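You operate a simulated robot arm through the tools that you are given. There is no shell and no other tool.

You are at the controls of a simulated robot arm. One attempt, no reset.

## Task
Wind the gold sample roll back, part it and sort it by the tally.
Fine: pass tray if the tally shows no fault, else reject tray; brake back on; leave the tally as it is.

Only the result counts: the job must be done as asked and must still hold three seconds after the hand-in. Knocking over, shifting, dropping, spilling or breaking anything else fails it.

## Robot
A 7-joint arm with a two-finger parallel gripper, fixed in place. Base frame: the origin is on the floor under the middle of its stand, x ahead of it, y to its left, z up. Readings come in mm, degrees, newtons and seconds.
It reaches about 1372 mm from its shoulder. Its first joint turns from -149.0 to 149.0 degrees. Payload 3.43 kg.
Tool frame: the origin (TCP) lies between the finger pads and is the grasp point; the fingertips stand 30 mm ahead of it; z points along the fingers, y is the line along which they close. The gripper opens to 94 mm. The fingers are 28 mm wide and 10 mm thick; the gripper's body (50 by 96 mm) begins 55 mm behind the TCP.
Orientation is told as [roll, pitch, yaw] about the base's x, y, z axes, in that order, counted from this pose: with the fingers straight down and closing along the base's y, the tool's x points along the base's -x, its y along +y and its z along -z.

## Interface
- The arm moves only by the tool drive_tool. Its argument "moves" is a list of rows, each a list of 6 numbers: the shift along the tool's x, y, z in cm, then the turn, a rotation vector about the tool's x, y, z in degrees. In form: [[dx, dy, dz, rx, ry, rz], ...]. A call has 1 to 20 rows; each row is the pose to reach, as a shift and turn from the pose commanded when the call began, along the tool's axes at that moment. "hand" is the closure, from 0 (fully open) to 1 (shut), set as the call begins (left out, the last holds). A row lasts 0.2 s, in which the tool goes at most 50 mm and 8.6 degrees; a call with a longer step from one row to the next is refused whole, and so is a gripper value outside its range. Where a pose cannot be reached the arm comes as near as it can. A force on the tool above 40 N (or 10 N above the force at the start of the call, whichever is more), or a blocked arm, ends the call early, and 0.2 s more pass. The fingers move at their own pace (about 45 mm/s each) and stop on an object; they squeeze with about 26 N. The grip force told is the motor's: it shows also when the fingers shut on nothing. Time passes only in rows, and 0.2 s behind the last, so rows that repeat a pose let the fingers close. The reply holds the time, the measured pose of the TCP, the force on the tool along the base axes, the opening and the grip force, in the units named above and with some noise, with the torque about the TCP (base axes, N m) and any sound that the robot's microphone picked up.
- Cameras (640 x 400 px; columns grow to the right, rows downward): "scene" is fixed at [220.3, 649.6, 1466]; the picture's right is [0.07, -1.00, 0.00], its down [-0.80, -0.05, -0.59] and it looks along [0.59, 0.04, -0.81] (base axes); focal length 214 px, centre (320, 200). "wrist" rides on the gripper at [76, 14, -103] in the tool frame; the picture's right is [-0.18, 0.98, 0.00], its down [-0.75, -0.14, -0.64] and it looks along [-0.63, -0.12, 0.77] (tool axes); focal length 243 px, centre (320, 200). There is no depth. A picture from a camera that has moved, and an enlarged one, comes with that camera's place and axes in the base frame and with its lens.
- capture(camera): a new picture of that camera. No time passes.
- zoom(camera, box): a new picture of the part [left, top, right, bottom] of that camera's present view, enlarged. No time passes.
- job_done(): hands the job in; it is judged then, once.

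Nothing tells you positions but the pictures and the camera data. Unless the task says otherwise, let go and move clear before handing in.

The tools are called after ">>>" as name(argument=value, ...) on one line, values as JSON. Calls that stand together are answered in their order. drive_tool: Moves the arm, as the interface text tells. Its arguments: {"type":"object","properties":{"moves":{"type":"array"},"hand":{"type":"number"}},"required":["moves"]} The other tools are called the same way: capture (camera) takes a picture; zoom (camera, box) takes an enlarged picture of a part of a camera's view; job_done () hands the job in.

At the start:

```text
time_s: 0.0
position: [747.7, 645.9, 1247.2]
tcp_rot: [0.1, -0.1, -0.1]
ft_force: [-0.1, -0.4, 0.2]
wrist_torque: [0.0, 0.01, 0.02]
finger_gap: 94.1
grasp_force: 0.0
```

scene: 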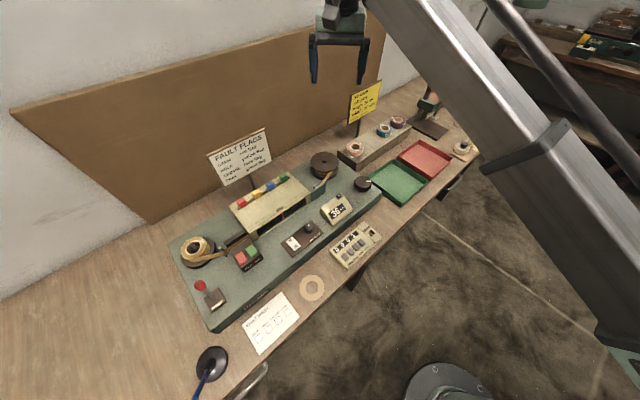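
wrist: 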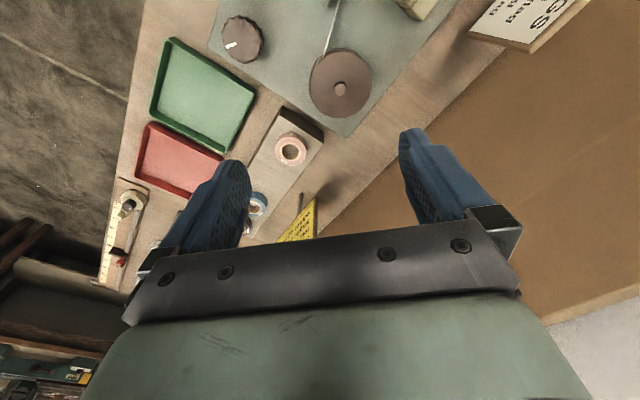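

I see a bench with a green winding machine, a gold roll at its left end, flags, a sign, green and red trays. I'll zoom in on the parts to read signs and the controls before moving.

>>> zoom(camera="scene", box=[160, 220, 280, 295])

>>> zoom(camera="scene", box=[200, 120, 280, 190])

>>> zoom(camera="scene", box=[270, 180, 400, 270])

>>> zoom(camera="scene", box=[330, 70, 490, 210])

>>> zoom(camera="scene", box=[180, 260, 340, 400])

>>> zoom(camera="scene", box=[220, 140, 350, 240])

```text
5.33 times, centred on (220, 258) of scene
camera zoom: at [220.3, 649.6, 1466.0], right [0.07, -1.0, 0.0], down [-0.8, -0.05, -0.59], along [0.59, 0.04, -0.81], focal length 1144 px, centre (853, -107)
```

zoom: 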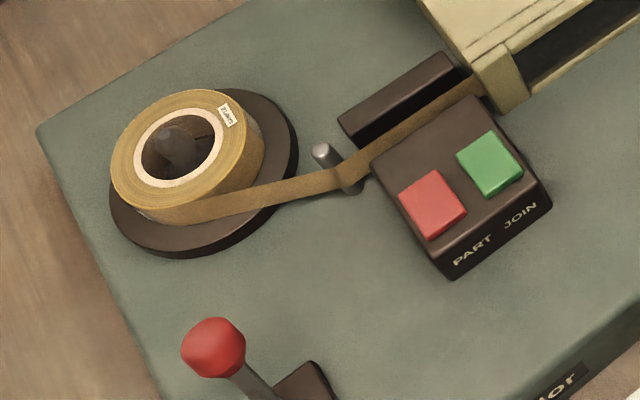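

```text
5.71 times, centred on (240, 155) of scene
camera zoom: at [220.3, 649.6, 1466.0], right [0.07, -1.0, 0.0], down [-0.8, -0.05, -0.59], along [0.59, 0.04, -0.81], focal length 1226 px, centre (777, 457)
```

zoom: 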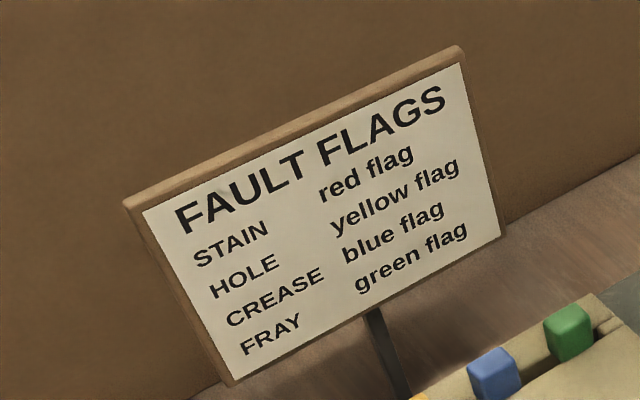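

```text
4.44 times, centred on (335, 225) of scene
camera zoom: at [220.3, 649.6, 1466.0], right [0.07, -1.0, 0.0], down [-0.8, -0.05, -0.59], along [0.59, 0.04, -0.81], focal length 953 px, centre (253, 89)
```

zoom: 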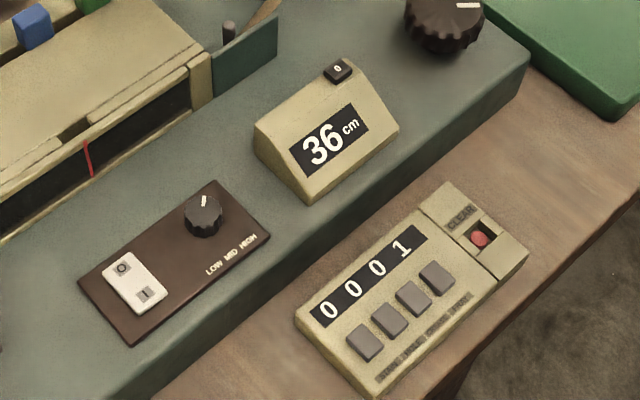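

```text
2.86 times, centred on (410, 140) of scene
camera zoom: at [220.3, 649.6, 1466.0], right [0.07, -1.0, 0.0], down [-0.8, -0.05, -0.59], along [0.59, 0.04, -0.81], focal length 613 px, centre (63, 371)
```

zoom: 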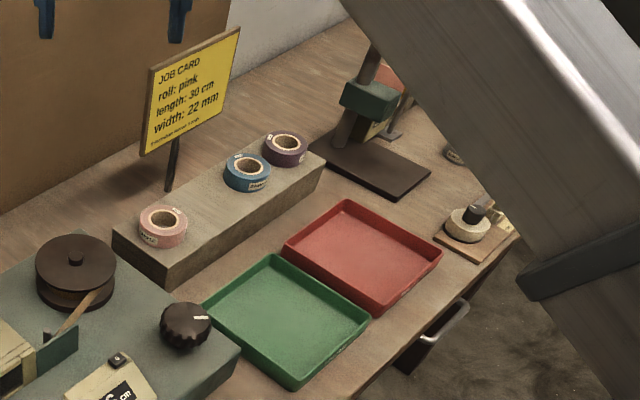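

```text
2.86 times, centred on (260, 330) of scene
camera zoom: at [220.3, 649.6, 1466.0], right [0.07, -1.0, 0.0], down [-0.8, -0.05, -0.59], along [0.59, 0.04, -0.81], focal length 613 px, centre (491, -171)
```

zoom: 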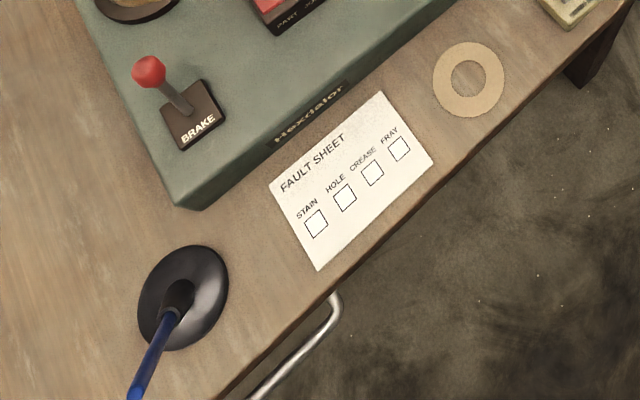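

```text
4.00 times, centred on (285, 190) of scene
camera zoom: at [220.3, 649.6, 1466.0], right [0.07, -1.0, 0.0], down [-0.8, -0.05, -0.59], along [0.59, 0.04, -0.81], focal length 858 px, centre (460, 240)
```

zoom: 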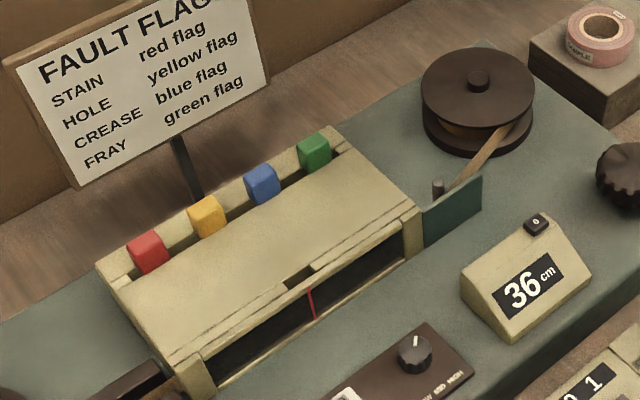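

The tally reads 0001 and there is a brake lever, PART/JOIN keys, a counter reading 36 cm and a motor panel. I want closer looks at the tally labels, tray markings, panel and the knob before I move.

>>> zoom(camera="scene", box=[325, 215, 395, 275])

>>> zoom(camera="scene", box=[275, 215, 330, 265])

>>> zoom(camera="scene", box=[315, 170, 380, 225])

>>> zoom(camera="scene", box=[365, 130, 455, 210])

>>> zoom(camera="scene", box=[340, 75, 390, 130])

>>> zoom(camera="scene", box=[180, 270, 240, 330])

>>> zoom(camera="scene", box=[170, 230, 230, 275])

>>> zoom(camera="wrist", box=[200, 0, 400, 125])

```text
6.67 times, centred on (360, 245) of scene
camera zoom: at [220.3, 649.6, 1466.0], right [0.07, -1.0, 0.0], down [-0.8, -0.05, -0.59], along [0.59, 0.04, -0.81], focal length 1430 px, centre (53, -100)
```

zoom: 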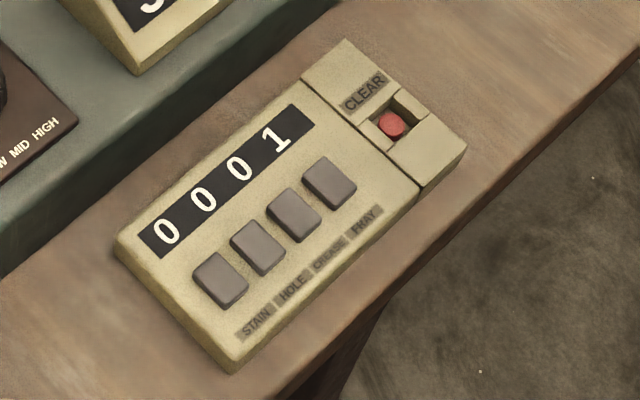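

```text
8.00 times, centred on (302, 240) of scene
camera zoom: at [220.3, 649.6, 1466.0], right [0.07, -1.0, 0.0], down [-0.8, -0.05, -0.59], along [0.59, 0.04, -0.81], focal length 1716 px, centre (460, -120)
```

zoom: 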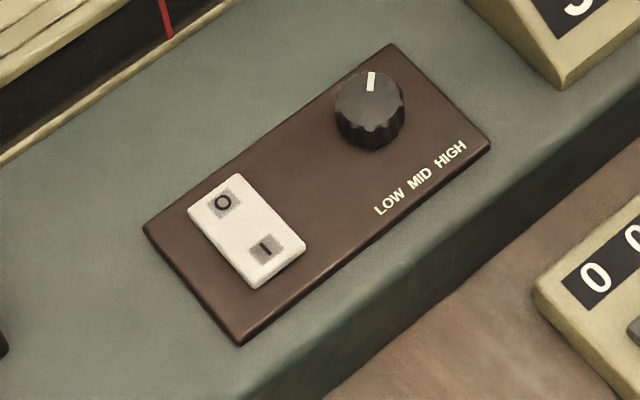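

```text
7.27 times, centred on (348, 198) of scene
camera zoom: at [220.3, 649.6, 1466.0], right [0.07, -1.0, 0.0], down [-0.8, -0.05, -0.59], along [0.59, 0.04, -0.81], focal length 1560 px, centre (120, 218)
```

zoom: 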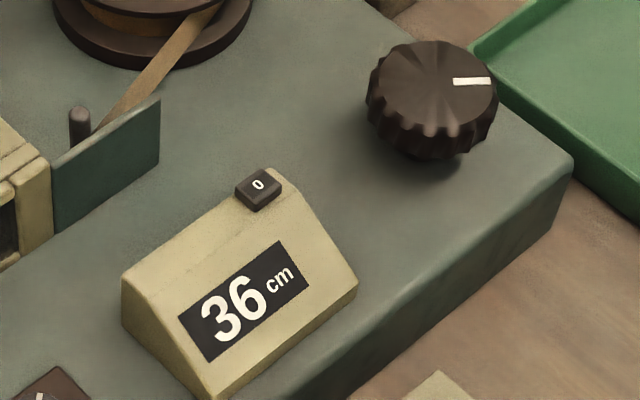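

```text
5.00 times, centred on (410, 170) of scene
camera zoom: at [220.3, 649.6, 1466.0], right [0.07, -1.0, 0.0], down [-0.8, -0.05, -0.59], along [0.59, 0.04, -0.81], focal length 1072 px, centre (-130, 350)
```

zoom: 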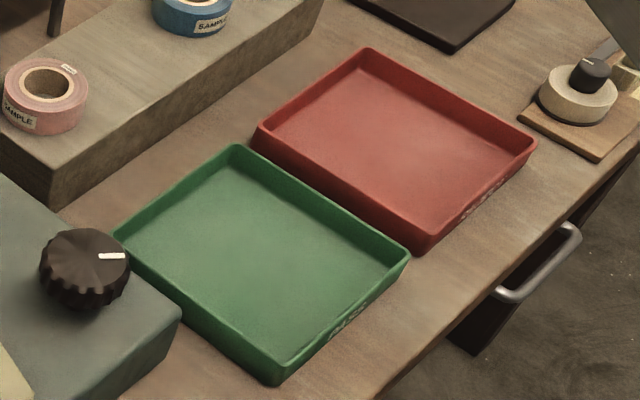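

```text
7.27 times, centred on (365, 102) of scene
camera zoom: at [220.3, 649.6, 1466.0], right [0.07, -1.0, 0.0], down [-0.8, -0.05, -0.59], along [0.59, 0.04, -0.81], focal length 1560 px, centre (-7, 909)
```

zoom: 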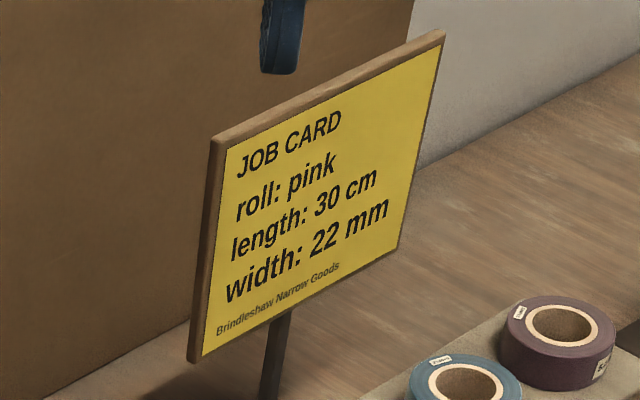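

```text
6.67 times, centred on (210, 300) of scene
camera zoom: at [220.3, 649.6, 1466.0], right [0.07, -1.0, 0.0], down [-0.8, -0.05, -0.59], along [0.59, 0.04, -0.81], focal length 1430 px, centre (1053, -467)
```

zoom: 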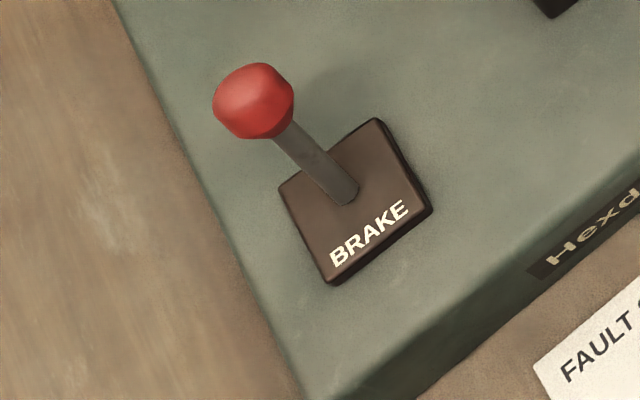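

```text
8.89 times, centred on (200, 252) of scene
camera zoom: at [220.3, 649.6, 1466.0], right [0.07, -1.0, 0.0], down [-0.8, -0.05, -0.59], along [0.59, 0.04, -0.81], focal length 1906 px, centre (1387, -267)
```

zoom: 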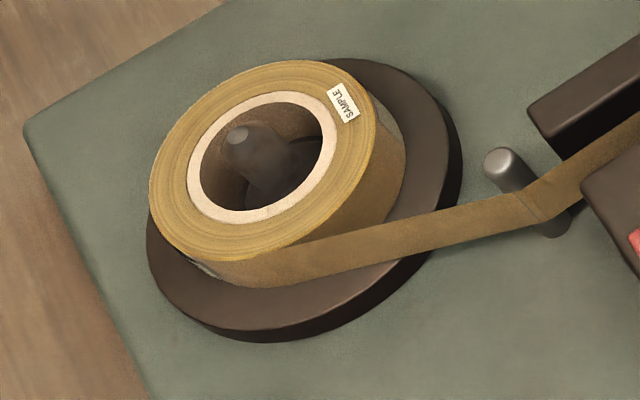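

```text
3.20 times, centred on (300, 62) of wrist
camera zoom: at [672.1, 660.0, 1349.9], right [0.18, 0.98, 0.0], down [0.75, -0.14, 0.64], along [0.63, -0.12, -0.77], focal length 776 px, centre (384, 640)
```

zoom: 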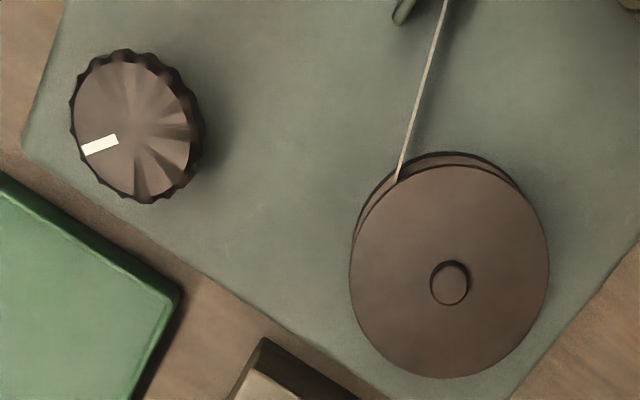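

The tally shows one FRAY count (not zero), so the roll should go to the reject tray, which I'll confirm by reading the tray labels. Next I move the wrist camera over the left end of the machine to look at the roll, brake and PART keys from close.

>>> drive_tool(moves=[[3.5, 2.95, 0.8, 0, 0, 0], [7, 5.9, 1.6, 0, 0, 0], [10.5, 8.85, 2.4, 0, 0, 0], [14, 11.8, 3.2, 0, 0, 0], [17.5, 14.75, 4, 0, 0, 0], [21, 17.7, 4.8, 0, 0, 0], [24.5, 20.65, 5.6, 0, 0, 0], [28, 23.6, 6.4, 0, 0, 0], [31.5, 26.55, 7.2, 0, 0, 0], [35, 29.5, 8, 0, 0, 0], [38.5, 32.45, 8.8, 0, 0, 0], [41.8, 35.4, 9.7, 0, 0, 0]], hand=0)

>>> capture(camera="wrist")

>>> capture(camera="scene")

```text
time_s: 2.6
position: [330.2, 1000.9, 1151.8]
tcp_rot: [0.1, -0.1, 0.0]
ft_force: [0.3, -0.3, 0.1]
wrist_torque: [0.02, 0.0, -0.02]
finger_gap: 94.1
grasp_force: 0.1
```

```text
taken
camera wrist: at [254.2, 1015.4, 1253.0], right [0.18, 0.98, 0.0], down [0.75, -0.14, 0.64], along [0.63, -0.12, -0.77], focal length 243 px, centre (320, 200)
```

wrist: 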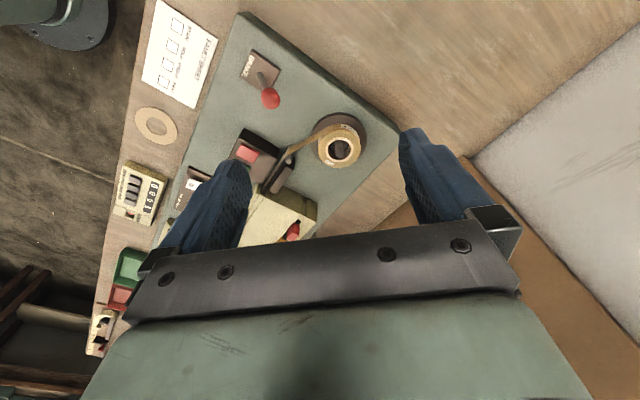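

```text
taken
```

scene: 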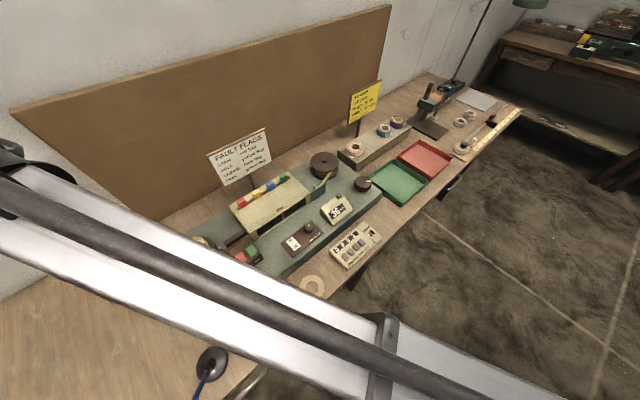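

From here the wrist camera sees the roll, brake lever and splicer from above. I'll enlarge each for details.

>>> zoom(camera="wrist", box=[290, 95, 400, 175])

>>> zoom(camera="wrist", box=[225, 35, 315, 120])

>>> zoom(camera="wrist", box=[220, 110, 330, 210])

>>> zoom(camera="scene", box=[360, 130, 460, 210])

>>> zoom(camera="scene", box=[400, 70, 530, 170])

```text
5.00 times, centred on (345, 135) of wrist
camera zoom: at [254.2, 1015.4, 1253.0], right [0.18, 0.98, 0.0], down [0.75, -0.14, 0.64], along [0.63, -0.12, -0.77], focal length 1213 px, centre (195, 525)
```

zoom: 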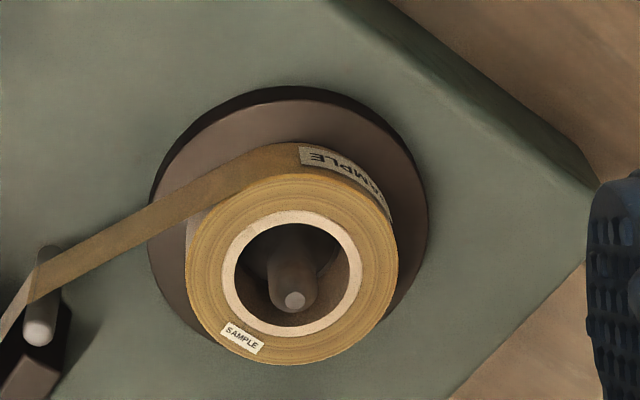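

```text
4.71 times, centred on (270, 78) of wrist
camera zoom: at [254.2, 1015.4, 1253.0], right [0.18, 0.98, 0.0], down [0.75, -0.14, 0.64], along [0.63, -0.12, -0.77], focal length 1142 px, centre (555, 776)
```

zoom: 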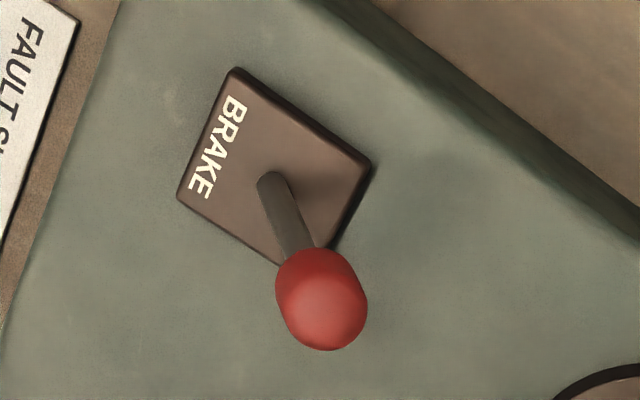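

```text
4.00 times, centred on (275, 160) of wrist
camera zoom: at [254.2, 1015.4, 1253.0], right [0.18, 0.98, 0.0], down [0.75, -0.14, 0.64], along [0.63, -0.12, -0.77], focal length 970 px, centre (500, 360)
```

zoom: 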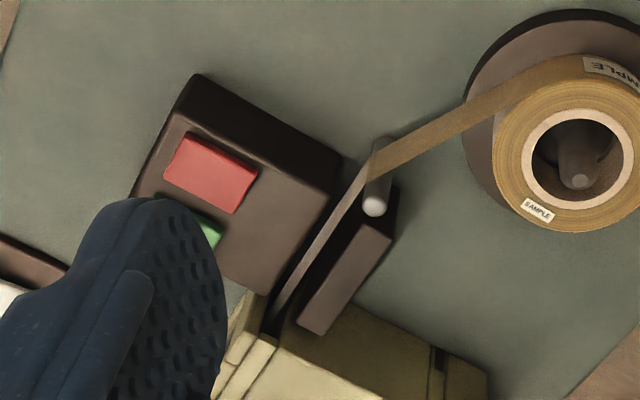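

```text
5.00 times, centred on (410, 170) of scene
camera zoom: at [220.3, 649.6, 1466.0], right [0.07, -1.0, 0.0], down [-0.8, -0.05, -0.59], along [0.59, 0.04, -0.81], focal length 1072 px, centre (-130, 350)
```

zoom: 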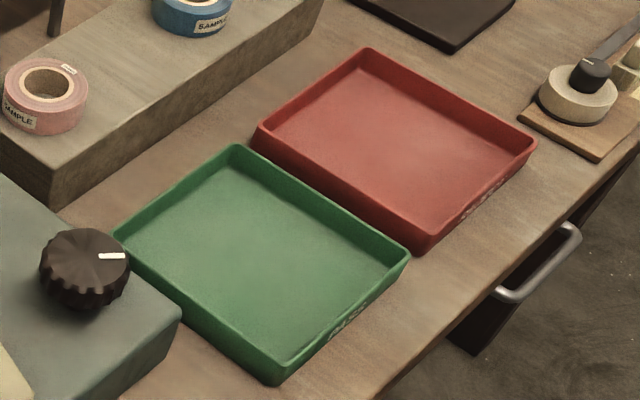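

```text
4.00 times, centred on (465, 120) of scene
camera zoom: at [220.3, 649.6, 1466.0], right [0.07, -1.0, 0.0], down [-0.8, -0.05, -0.59], along [0.59, 0.04, -0.81], focal length 858 px, centre (-260, 520)
```

zoom: 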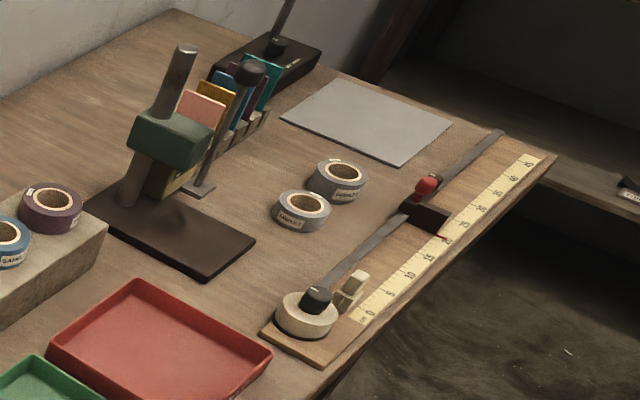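

The brake knob triangulates to about [336, 938, 947] with its pivot at [318, 921, 894] (leaning away from the operator), the gold roll's spindle tip to [436, 1010, 935]. I'll turn the gripper to line up with the machine's depth direction, half close it and hover over the brake lever.

>>> drive_tool(moves=[[-0.1, -1.0, 1.5, 0, 0, 7.3], [-0.2, -2.1, 3, 0, 0, 14.6], [-0.3, -3.2, 4.5, 0, 0, 21.9], [-0.4, -4.2, 6, 0, 0, 29.2], [-0.5, -5.3, 7.5, 0, 0, 36.5], [-0.6, -6.3, 9, 0, 0, 43.8]], hand=0.5)

>>> capture(camera="wrist")

>>> capture(camera="scene")

```text
time_s: 4.0
position: [336.1, 937.5, 1060.6]
tcp_rot: [0.0, 0.0, -43.9]
ft_force: [0.4, -0.3, -0.2]
wrist_torque: [0.0, 0.01, -0.02]
finger_gap: 47.1
grasp_force: 0.1
```

```text
taken
camera wrist: at [292.1, 999.3, 1162.4], right [0.81, 0.58, 0.0], down [0.44, -0.62, 0.64], along [0.37, -0.52, -0.77], focal length 243 px, centre (320, 200)
```

wrist: 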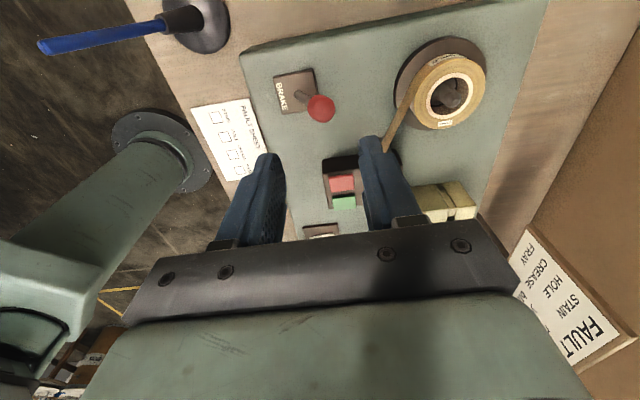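

```text
taken
```

scene: 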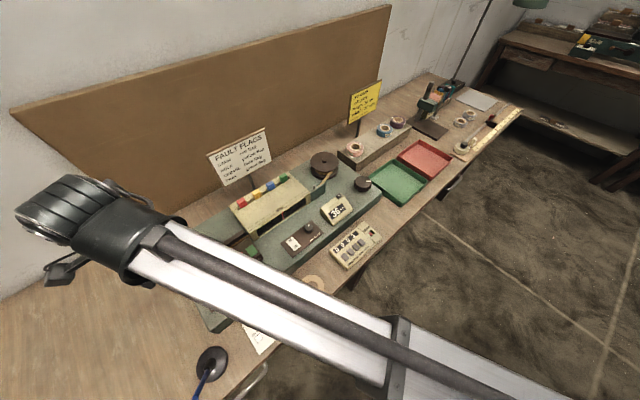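

The gripper hovers over the brake with the closing axis across the deck. I'll zoom for a second fix on the lever and look for any marks.

>>> zoom(camera="wrist", box=[260, 55, 350, 125])

>>> zoom(camera="wrist", box=[370, 25, 500, 145])

>>> zoom(camera="wrist", box=[300, 145, 380, 220])

```text
5.71 times, centred on (305, 90) of wrist
camera zoom: at [292.1, 999.3, 1162.4], right [0.81, 0.58, 0.0], down [0.44, -0.62, 0.64], along [0.37, -0.52, -0.77], focal length 1386 px, centre (406, 829)
```

zoom: 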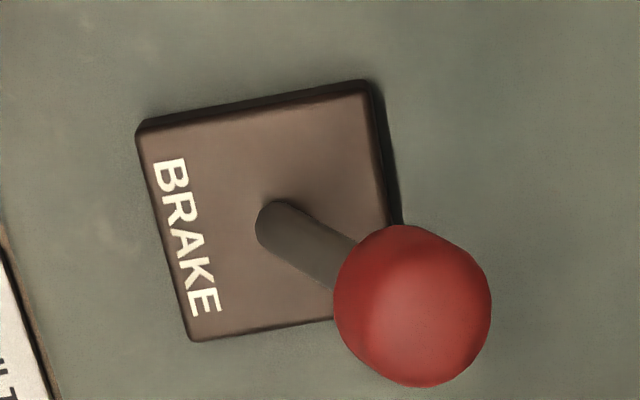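

```text
3.33 times, centred on (435, 85) of wrist
camera zoom: at [292.1, 999.3, 1162.4], right [0.81, 0.58, 0.0], down [0.44, -0.62, 0.64], along [0.37, -0.52, -0.77], focal length 809 px, centre (-63, 583)
```

zoom: 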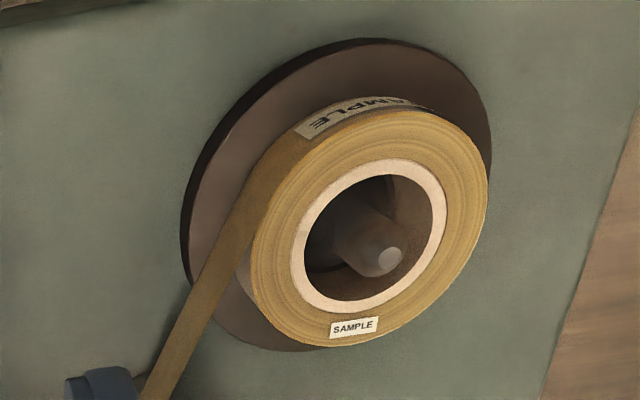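

```text
5.33 times, centred on (340, 182) of wrist
camera zoom: at [292.1, 999.3, 1162.4], right [0.81, 0.58, 0.0], down [0.44, -0.62, 0.64], along [0.37, -0.52, -0.77], focal length 1294 px, centre (213, 293)
```

zoom: 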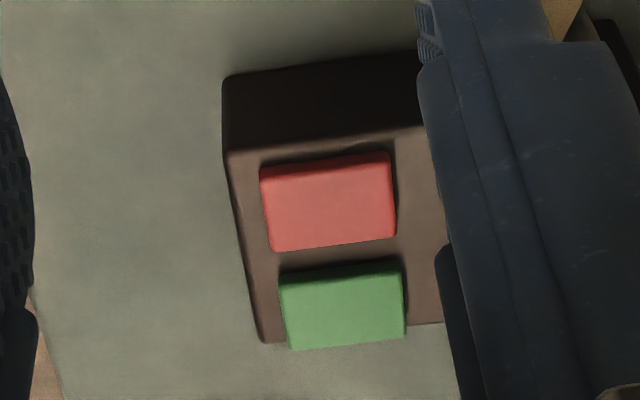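

The lever knob fix is consistent ([336, 938, 947], about 24 mm wide). I lower the half-open fingers astride it.

>>> drive_tool(moves=[[0, 0, 3.7, 0, 0, 0], [0, 0, 7.4, 0, 0, 0], [0, 0, 10.9, 0, 0, 0]], hand=0.5)

>>> capture(camera="wrist")

```text
time_s: 4.8
position: [338.1, 938.4, 953.0]
tcp_rot: [0.1, 0.0, -43.8]
ft_force: [0.0, 0.4, 0.9]
wrist_torque: [-0.01, -0.02, 0.01]
finger_gap: 47.2
grasp_force: 0.1
```

```text
taken
camera wrist: at [292.7, 1000.0, 1054.3], right [0.81, 0.58, 0.0], down [0.45, -0.62, 0.64], along [0.37, -0.52, -0.77], focal length 243 px, centre (320, 200)
```

wrist: 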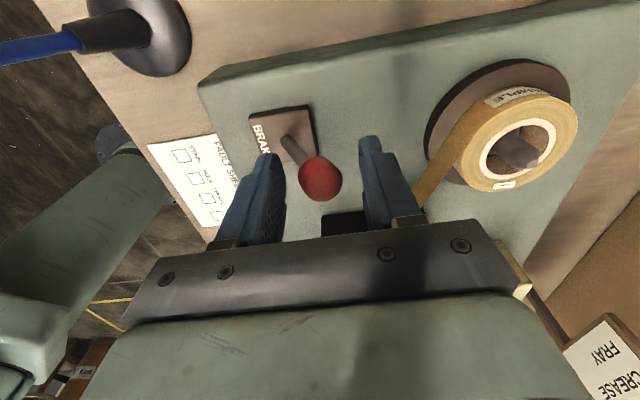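

The knob sits between the fingers. Now I pull the lever toward the operator side step by step.

>>> drive_tool(moves=[[0, -1, 0, 0, 0, 0], [0, -2, 0, 0, 0, 0], [0, -3, 0, 0, 0, 0], [0, -4, 0, 0, 0, 0], [0, -5, 0, 0, 0, 0], [0, -5.5, 0, 0, 0, 0], [0, -5.5, 0, 0, 0, 0]], hand=0.5)

>>> capture(camera="wrist")

```text
time_s: 6.4
position: [298.0, 896.2, 951.9]
tcp_rot: [0.1, 0.0, -43.8]
ft_force: [-0.2, 0.1, -0.3]
wrist_torque: [-0.01, 0.0, 0.01]
finger_gap: 46.7
grasp_force: 0.1
```

```text
taken
camera wrist: at [253.3, 959.2, 1053.6], right [0.81, 0.58, 0.0], down [0.45, -0.62, 0.64], along [0.37, -0.52, -0.77], focal length 243 px, centre (320, 200)
```

wrist: 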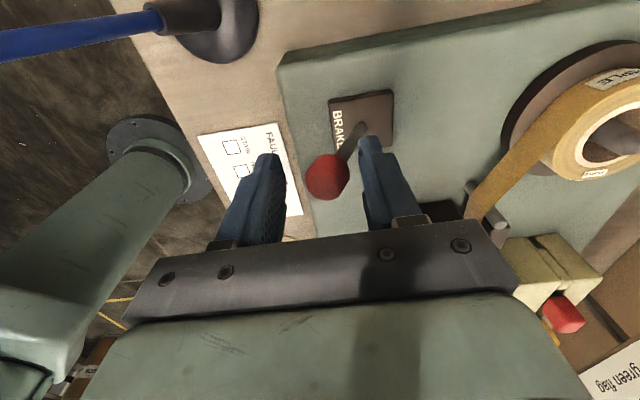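

The lever is now leaning to the operator side. I'll check where it rests and then rise clear.

>>> drive_tool(moves=[[0, 0, -3.5, 0, 0, 0], [0, 0, -7, 0, 0, 0], [0, 0, -11, 0, 0, 0]], hand=0.5)

>>> capture(camera="wrist")

>>> zoom(camera="wrist", box=[290, 40, 400, 130])

```text
time_s: 7.2
position: [297.3, 896.7, 1064.4]
tcp_rot: [0.1, 0.0, -43.7]
ft_force: [0.5, 0.5, 0.1]
wrist_torque: [-0.01, 0.02, -0.02]
finger_gap: 47.1
grasp_force: 0.0
```

```text
taken
camera wrist: at [253.5, 960.1, 1165.3], right [0.81, 0.58, 0.0], down [0.45, -0.62, 0.64], along [0.37, -0.52, -0.77], focal length 243 px, centre (320, 200)
```

wrist: 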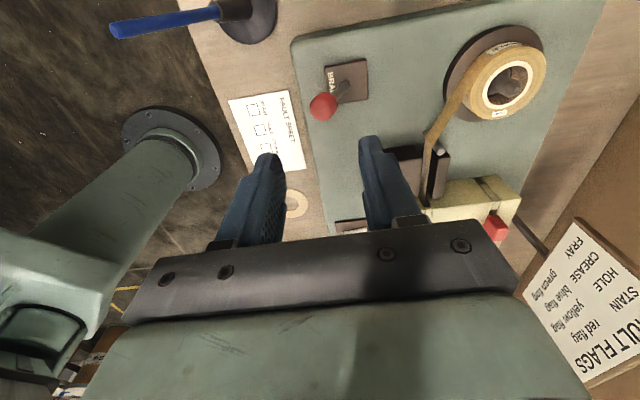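

```text
4.44 times, centred on (345, 85) of wrist
camera zoom: at [253.5, 960.1, 1165.3], right [0.81, 0.58, 0.0], down [0.45, -0.62, 0.64], along [0.37, -0.52, -0.77], focal length 1078 px, centre (209, 711)
```

zoom: 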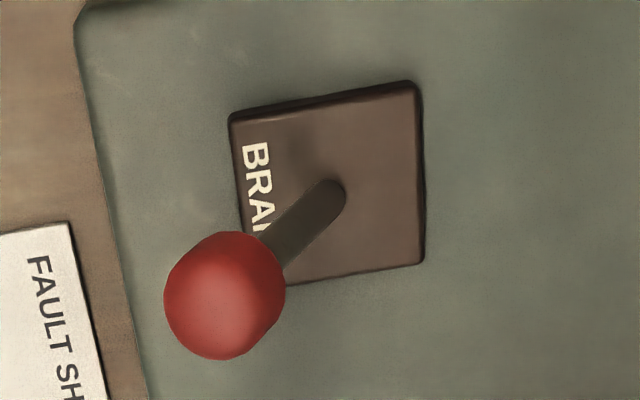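

The brake lever rests in the opposite position now. Next I fly along the deck to hover over the big fluted knob at about [698, 536, 922] and look at it and the counter.

>>> drive_tool(moves=[[-3, 0.1, -3, 0, 0, 0], [-7, 0.2, -5, 0, 0, 0], [-11.7, 0.4, -5, 0, 0, 0], [-16.4, 0.5, -5, 0, 0, 0], [-21.1, 0.7, -5, 0, 0, 0], [-25.8, 0.8, -5, 0, 0, 0], [-30.5, 1.0, -5, 0, 0, 0], [-35.2, 1.1, -5, 0, 0, 0], [-39.9, 1.3, -5, 0, 0, 0], [-44.6, 1.4, -5, 0, 0, 0], [-49.3, 1.6, -5, 0, 0, 0], [-53.9, 1.7, -3.5, 0, 0, 0]], hand=0)

>>> capture(camera="wrist")

>>> capture(camera="scene")

```text
time_s: 9.8
position: [700.1, 536.2, 1095.4]
tcp_rot: [0.2, 0.0, -43.8]
ft_force: [-0.7, -0.3, 0.4]
wrist_torque: [0.0, -0.02, 0.0]
finger_gap: 93.9
grasp_force: 0.0
```

```text
taken
camera wrist: at [654.8, 599.6, 1196.8], right [0.81, 0.58, 0.0], down [0.45, -0.62, 0.64], along [0.37, -0.52, -0.77], focal length 243 px, centre (320, 200)
```

wrist: 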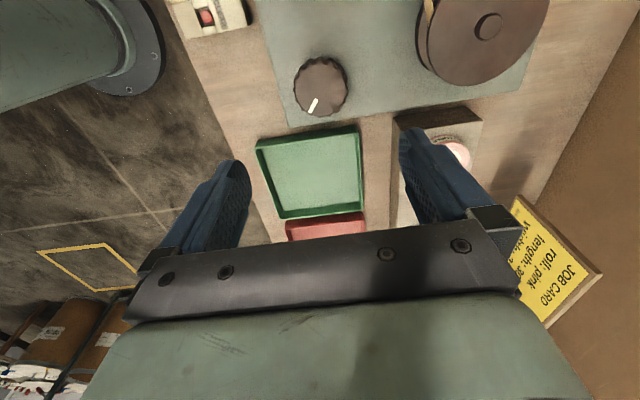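

```text
taken
```

scene: 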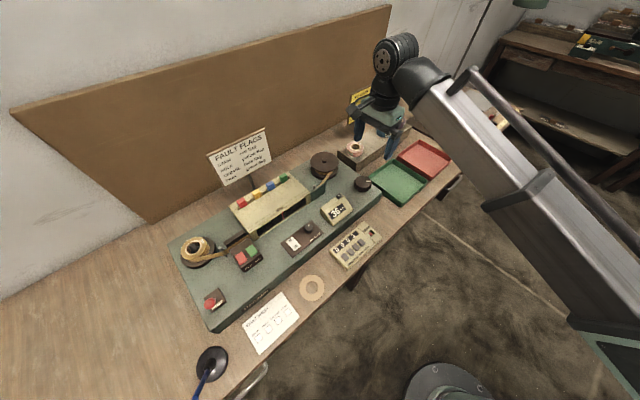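

>>> zoom(camera="wrist", box=[280, 45, 370, 125])

>>> zoom(camera="wrist", box=[250, 120, 370, 245])

>>> zoom(camera="scene", box=[310, 140, 390, 225])

```text
5.00 times, centred on (325, 85) of wrist
camera zoom: at [654.8, 599.6, 1196.8], right [0.81, 0.58, 0.0], down [0.45, -0.62, 0.64], along [0.37, -0.52, -0.77], focal length 1213 px, centre (295, 775)
```

zoom: 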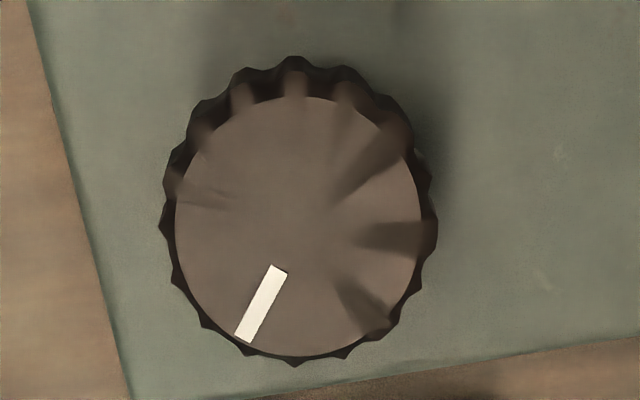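

```text
3.20 times, centred on (310, 182) of wrist
camera zoom: at [654.8, 599.6, 1196.8], right [0.81, 0.58, 0.0], down [0.45, -0.62, 0.64], along [0.37, -0.52, -0.77], focal length 776 px, centre (352, 256)
```

zoom: 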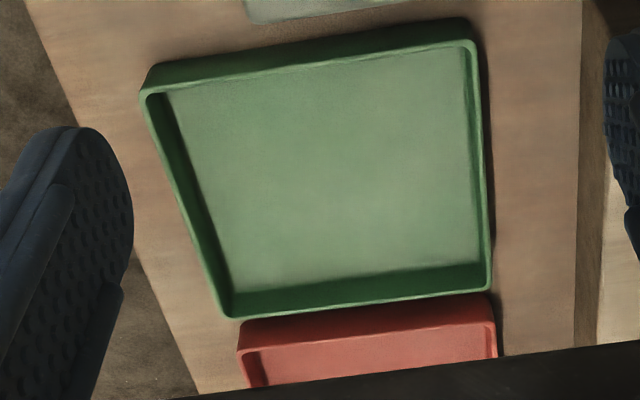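

```text
4.71 times, centred on (350, 182) of scene
camera zoom: at [220.3, 649.6, 1466.0], right [0.07, -1.0, 0.0], down [-0.8, -0.05, -0.59], along [0.59, 0.04, -0.81], focal length 1009 px, centre (179, 282)
```

zoom: 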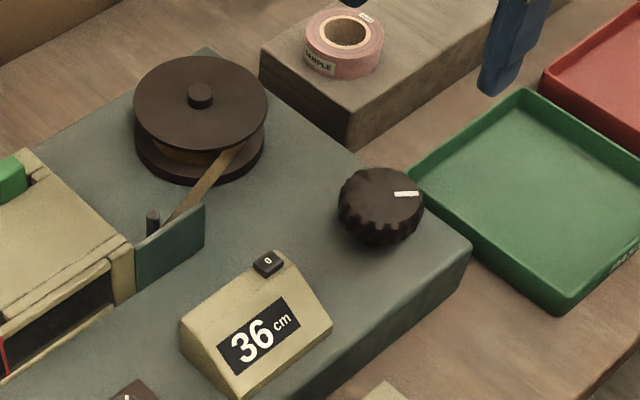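

The knob top is at about [698, 538, 922], deck at z≈892, counter still 36 cm. I descend with open fingers around the knob, then grip it.

>>> drive_tool(moves=[[0.2, 0, 4.2, 0, 0, 0], [0.2, 0, 8.4, 0, 0, 0], [0.2, 0, 12.6, 0, 0, 0], [0.2, 0, 15.0, 0, 0, 0], [0.2, 0, 16.7, 0, 0, 0]], hand=0)

>>> capture(camera="wrist")

```text
time_s: 11.0
position: [697.8, 538.0, 929.0]
tcp_rot: [0.1, 0.0, -43.8]
ft_force: [0.4, 0.6, -0.2]
wrist_torque: [0.02, 0.01, -0.01]
finger_gap: 94.1
grasp_force: 0.1
```

```text
taken
camera wrist: at [653.0, 601.7, 1030.8], right [0.81, 0.58, 0.0], down [0.45, -0.62, 0.64], along [0.37, -0.52, -0.77], focal length 243 px, centre (320, 200)
```

wrist: 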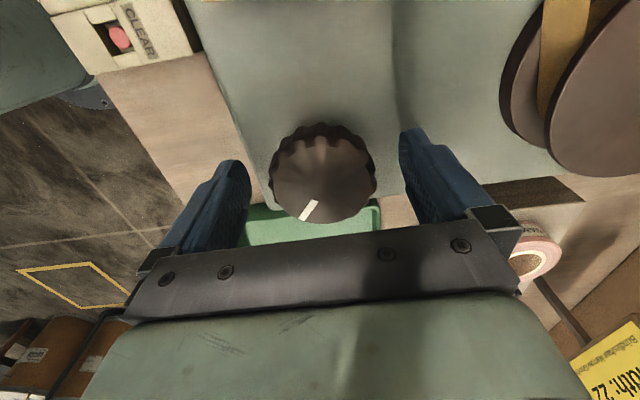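

The knob is centred between the fingers; I close on it.

>>> drive_tool(moves=[[0, 0, 0, 0, 0, 0], [0, 0, 0, 0, 0, 0], [0, 0, 0, 0, 0, 0], [0, 0, 0, 0, 0, 0]], hand=1)

```text
time_s: 12.0
position: [698.6, 538.4, 929.6]
tcp_rot: [0.1, -0.1, -43.9]
ft_force: [5.9, 4.8, -0.8]
wrist_torque: [0.14, -0.21, 0.01]
finger_gap: 59.4
grasp_force: 45.0
```

Gripped (59 mm). I turn the knob a little counter-clockwise (seen from above) as a test and read the counter.

>>> drive_tool(moves=[[0, 0, 0, 0, 0, -6], [0, 0, 0, 0, 0, -12], [0, 0, 0, 0, 0, -18], [0, 0, 0, 0, 0, -24]], hand=1)

>>> zoom(camera="scene", box=[310, 140, 390, 225])

```text
time_s: 13.0
position: [697.6, 538.4, 929.7]
tcp_rot: [0.1, 0.1, -19.7]
ft_force: [11.6, 4.3, -11.4]
wrist_torque: [0.75, 0.56, -0.01]
finger_gap: 59.2
grasp_force: 45.4
```

```text
4.71 times, centred on (350, 182) of scene
camera zoom: at [220.3, 649.6, 1466.0], right [0.07, -1.0, 0.0], down [-0.8, -0.05, -0.59], along [0.59, 0.04, -0.81], focal length 1009 px, centre (179, 282)
```

zoom: 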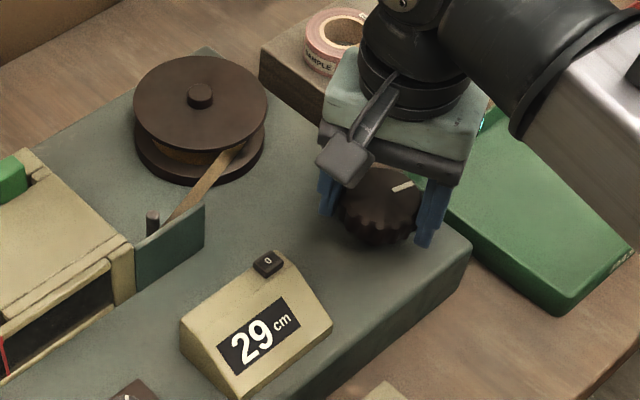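

The counter dropped from 36 to 29 cm for 24° counter-clockwise, so this is the wind-back direction and the brake is off. I hold for a moment to see whether the count only follows the knob.

>>> drive_tool(moves=[[0, 0, 0, 0, 0, 0], [0, 0, 0, 0, 0, 0]], hand=1)

>>> zoom(camera="scene", box=[310, 140, 390, 225])

>>> zoom(camera="scene", box=[170, 220, 280, 315])

>>> zoom(camera="scene", box=[325, 215, 395, 275])

```text
time_s: 13.6
position: [697.5, 539.5, 928.7]
tcp_rot: [0.0, 0.0, -19.7]
ft_force: [11.5, 0.8, -16.2]
wrist_torque: [0.48, 0.55, 0.03]
finger_gap: 59.2
grasp_force: 45.3
```

```text
4.71 times, centred on (350, 182) of scene
camera zoom: at [220.3, 649.6, 1466.0], right [0.07, -1.0, 0.0], down [-0.8, -0.05, -0.59], along [0.59, 0.04, -0.81], focal length 1009 px, centre (179, 282)
```

zoom: 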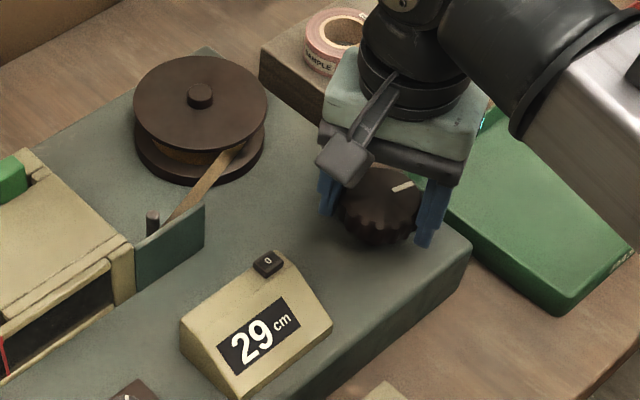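

```text
4.21 times, centred on (225, 268) of scene
camera zoom: at [220.3, 649.6, 1466.0], right [0.07, -1.0, 0.0], down [-0.8, -0.05, -0.59], along [0.59, 0.04, -0.81], focal length 903 px, centre (720, -84)
```

zoom: 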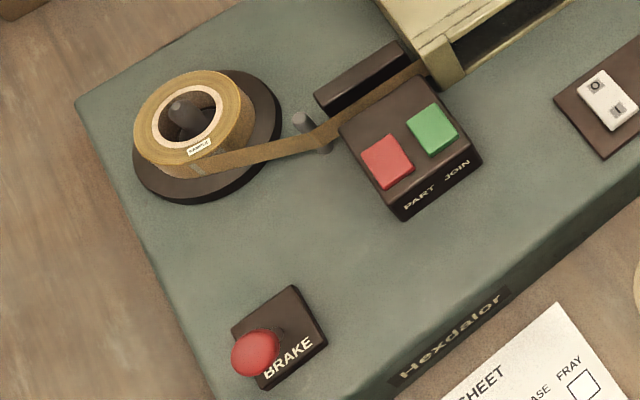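

```text
6.67 times, centred on (360, 245) of scene
camera zoom: at [220.3, 649.6, 1466.0], right [0.07, -1.0, 0.0], down [-0.8, -0.05, -0.59], along [0.59, 0.04, -0.81], focal length 1430 px, centre (53, -100)
```

zoom: 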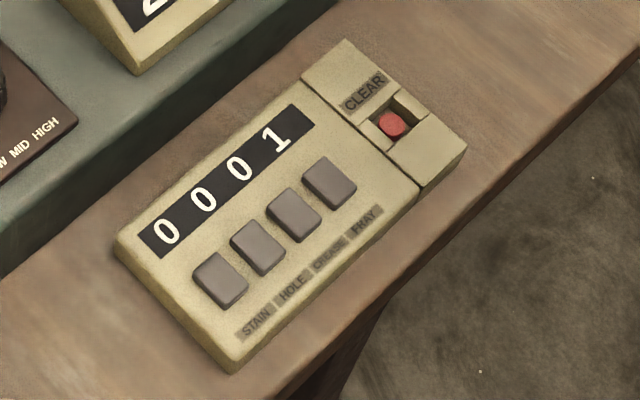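

The count holds with the knob, and the tally stays 0001. I continue counter-clockwise about 48° more, with a small centring correction.

>>> drive_tool(moves=[[-0.1, 0.03, 0, 0, 0, -6], [-0.1, 0.03, -0.05, 0, 0, -12], [-0.1, 0.03, -0.1, 0, 0, -18], [-0.1, 0.03, -0.1, 0, 0, -24], [-0.1, 0.03, -0.1, 0, 0, -30], [-0.1, 0.03, -0.1, 0, 0, -36], [-0.1, 0.03, -0.1, 0, 0, -42], [-0.1, 0.03, -0.1, 0, 0, -48]], hand=1)

>>> zoom(camera="scene", box=[310, 140, 390, 225])

```text
time_s: 15.4
position: [700.7, 537.8, 931.7]
tcp_rot: [0.0, -0.2, 28.2]
ft_force: [3.2, -11.8, -12.3]
wrist_torque: [0.72, -0.75, -0.04]
finger_gap: 57.8
grasp_force: 45.4
```

```text
4.71 times, centred on (350, 182) of scene
camera zoom: at [220.3, 649.6, 1466.0], right [0.07, -1.0, 0.0], down [-0.8, -0.05, -0.59], along [0.59, 0.04, -0.81], focal length 1009 px, centre (179, 282)
```

zoom: 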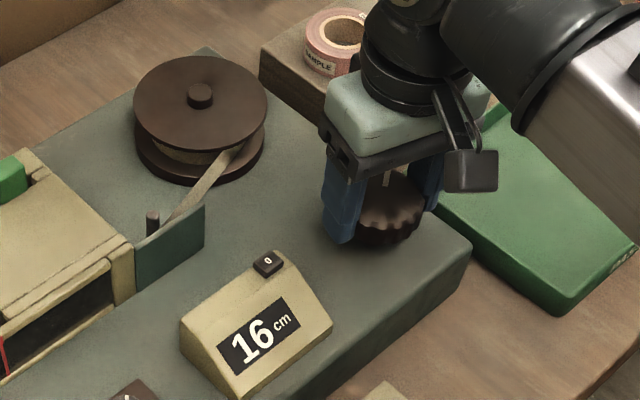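

Counter at 16 cm, and the leader (pale) tape now shows at the take-up, so the join is travelling back toward the splicer. I continue about 42° more.

>>> drive_tool(moves=[[0.05, -0.09, 0.1, 0, 0, -6], [0.05, -0.09, 0.15, 0, 0, -12], [0.05, -0.09, 0.15, 0, 0, -18], [0.05, -0.09, 0.15, 0, 0, -24], [0.05, -0.09, 0.15, 0, 0, -30], [0.05, -0.09, 0.15, 0, 0, -36], [0.05, -0.09, 0.15, 0, 0, -42]], hand=1)

>>> zoom(camera="scene", box=[310, 140, 390, 225])

>>> zoom(camera="scene", box=[170, 170, 320, 290])

```text
time_s: 16.8
position: [699.2, 538.6, 930.9]
tcp_rot: [-0.1, -0.4, 62.2]
ft_force: [-0.9, -1.6, 1.7]
wrist_torque: [0.55, 0.02, 0.02]
finger_gap: 57.8
grasp_force: 45.3
stopped in row 6: the force on the tool passed its limit at 41 N (the readings are from after the stop); the commanded pose is now the measured one
```

```text
4.71 times, centred on (350, 182) of scene
camera zoom: at [220.3, 649.6, 1466.0], right [0.07, -1.0, 0.0], down [-0.8, -0.05, -0.59], along [0.59, 0.04, -0.81], focal length 1009 px, centre (179, 282)
```

zoom: 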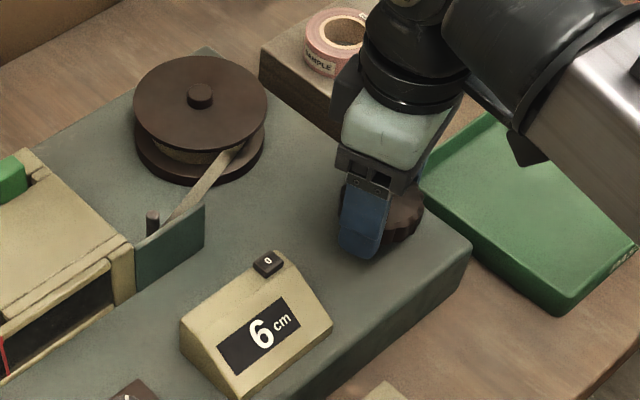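

```text
3.33 times, centred on (245, 230) of scene
camera zoom: at [220.3, 649.6, 1466.0], right [0.07, -1.0, 0.0], down [-0.8, -0.05, -0.59], along [0.59, 0.04, -0.81], focal length 715 px, centre (570, 100)
```

zoom: 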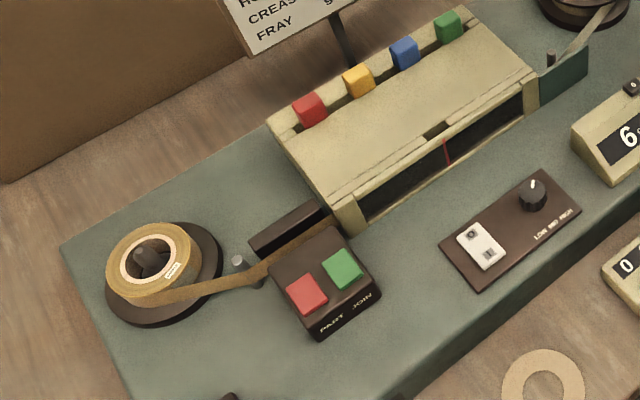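

Counter is at 6 cm; the call stopped on a force spike. I'll open the fingers to relax, check that the count stays, and regrip from a comfortable angle.

>>> drive_tool(moves=[[0, 0, 0, 0, 0, 0], [0, 0, 0, 0, 0, 0], [0, 0, 0, 0, 0, 0]], hand=0.1)

>>> zoom(camera="scene", box=[310, 140, 390, 225])

>>> capture(camera="wrist")

```text
time_s: 17.6
position: [702.3, 537.2, 929.0]
tcp_rot: [-0.2, -0.3, 62.2]
ft_force: [-0.9, -0.5, -0.1]
wrist_torque: [0.0, -0.01, -0.03]
finger_gap: 84.4
grasp_force: 0.1
```

```text
4.71 times, centred on (350, 182) of scene
camera zoom: at [220.3, 649.6, 1466.0], right [0.07, -1.0, 0.0], down [-0.8, -0.05, -0.59], along [0.59, 0.04, -0.81], focal length 1009 px, centre (179, 282)
```

zoom: 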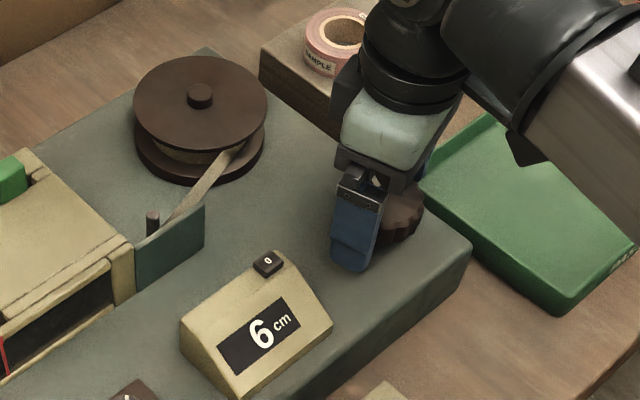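

```text
taken
camera wrist: at [652.1, 476.7, 1032.3], right [-0.78, 0.62, 0.0], down [0.47, 0.6, 0.65], along [0.4, 0.51, -0.76], focal length 243 px, centre (320, 200)
```

wrist: 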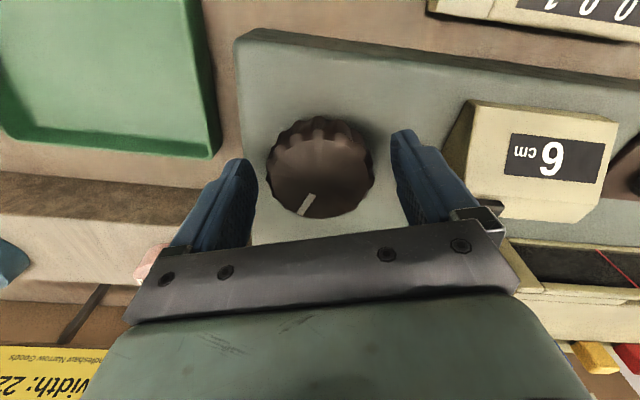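

Count holds at 6 cm. I rotate the open gripper back clockwise by 72° around the knob, then regrip.

>>> drive_tool(moves=[[0.03, 0.15, -0.05, 0, 0, 8], [0.03, 0.15, -0.05, 0, 0, 16], [0.03, 0.15, -0.05, 0, 0, 24], [0.03, 0.15, -0.05, 0, 0, 32], [0.03, 0.15, -0.05, 0, 0, 40], [0.03, 0.15, -0.05, 0, 0, 48], [0.03, 0.15, -0.05, 0, 0, 56], [0.03, 0.15, -0.05, 0, 0, 64], [0.03, 0.15, -0.05, 0, 0, 72]], hand=0.1)

>>> capture(camera="wrist")

>>> zoom(camera="scene", box=[310, 140, 390, 225])

```text
time_s: 19.6
position: [698.8, 538.2, 930.9]
tcp_rot: [0.3, -0.2, -9.9]
ft_force: [0.2, -0.1, 0.8]
wrist_torque: [-0.03, 0.01, 0.02]
finger_gap: 84.6
grasp_force: 0.0
```

```text
taken
camera wrist: at [626.3, 565.2, 1032.9], right [0.35, 0.94, 0.01], down [0.72, -0.27, 0.64], along [0.6, -0.22, -0.77], focal length 243 px, centre (320, 200)
```

wrist: 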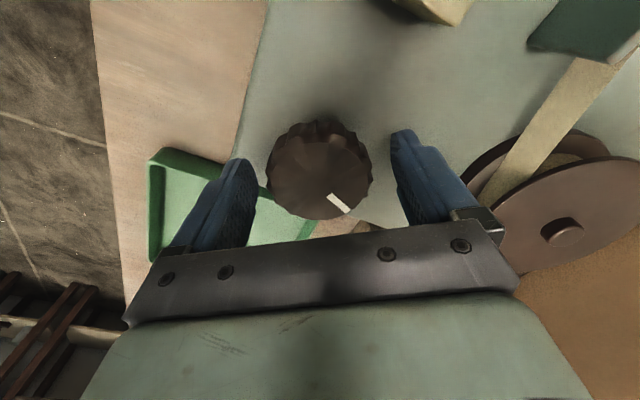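

```text
4.71 times, centred on (350, 182) of scene
camera zoom: at [220.3, 649.6, 1466.0], right [0.07, -1.0, 0.0], down [-0.8, -0.05, -0.59], along [0.59, 0.04, -0.81], focal length 1009 px, centre (179, 282)
```

zoom: 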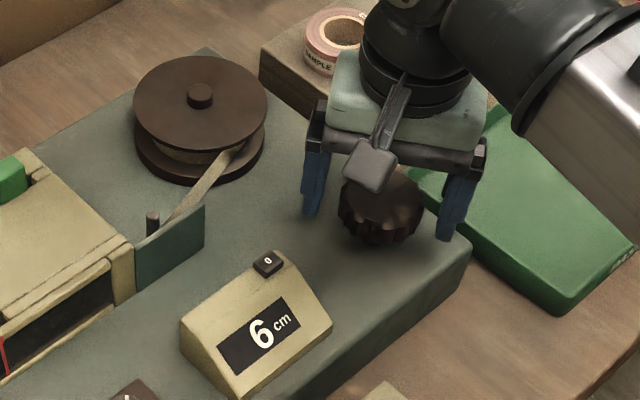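

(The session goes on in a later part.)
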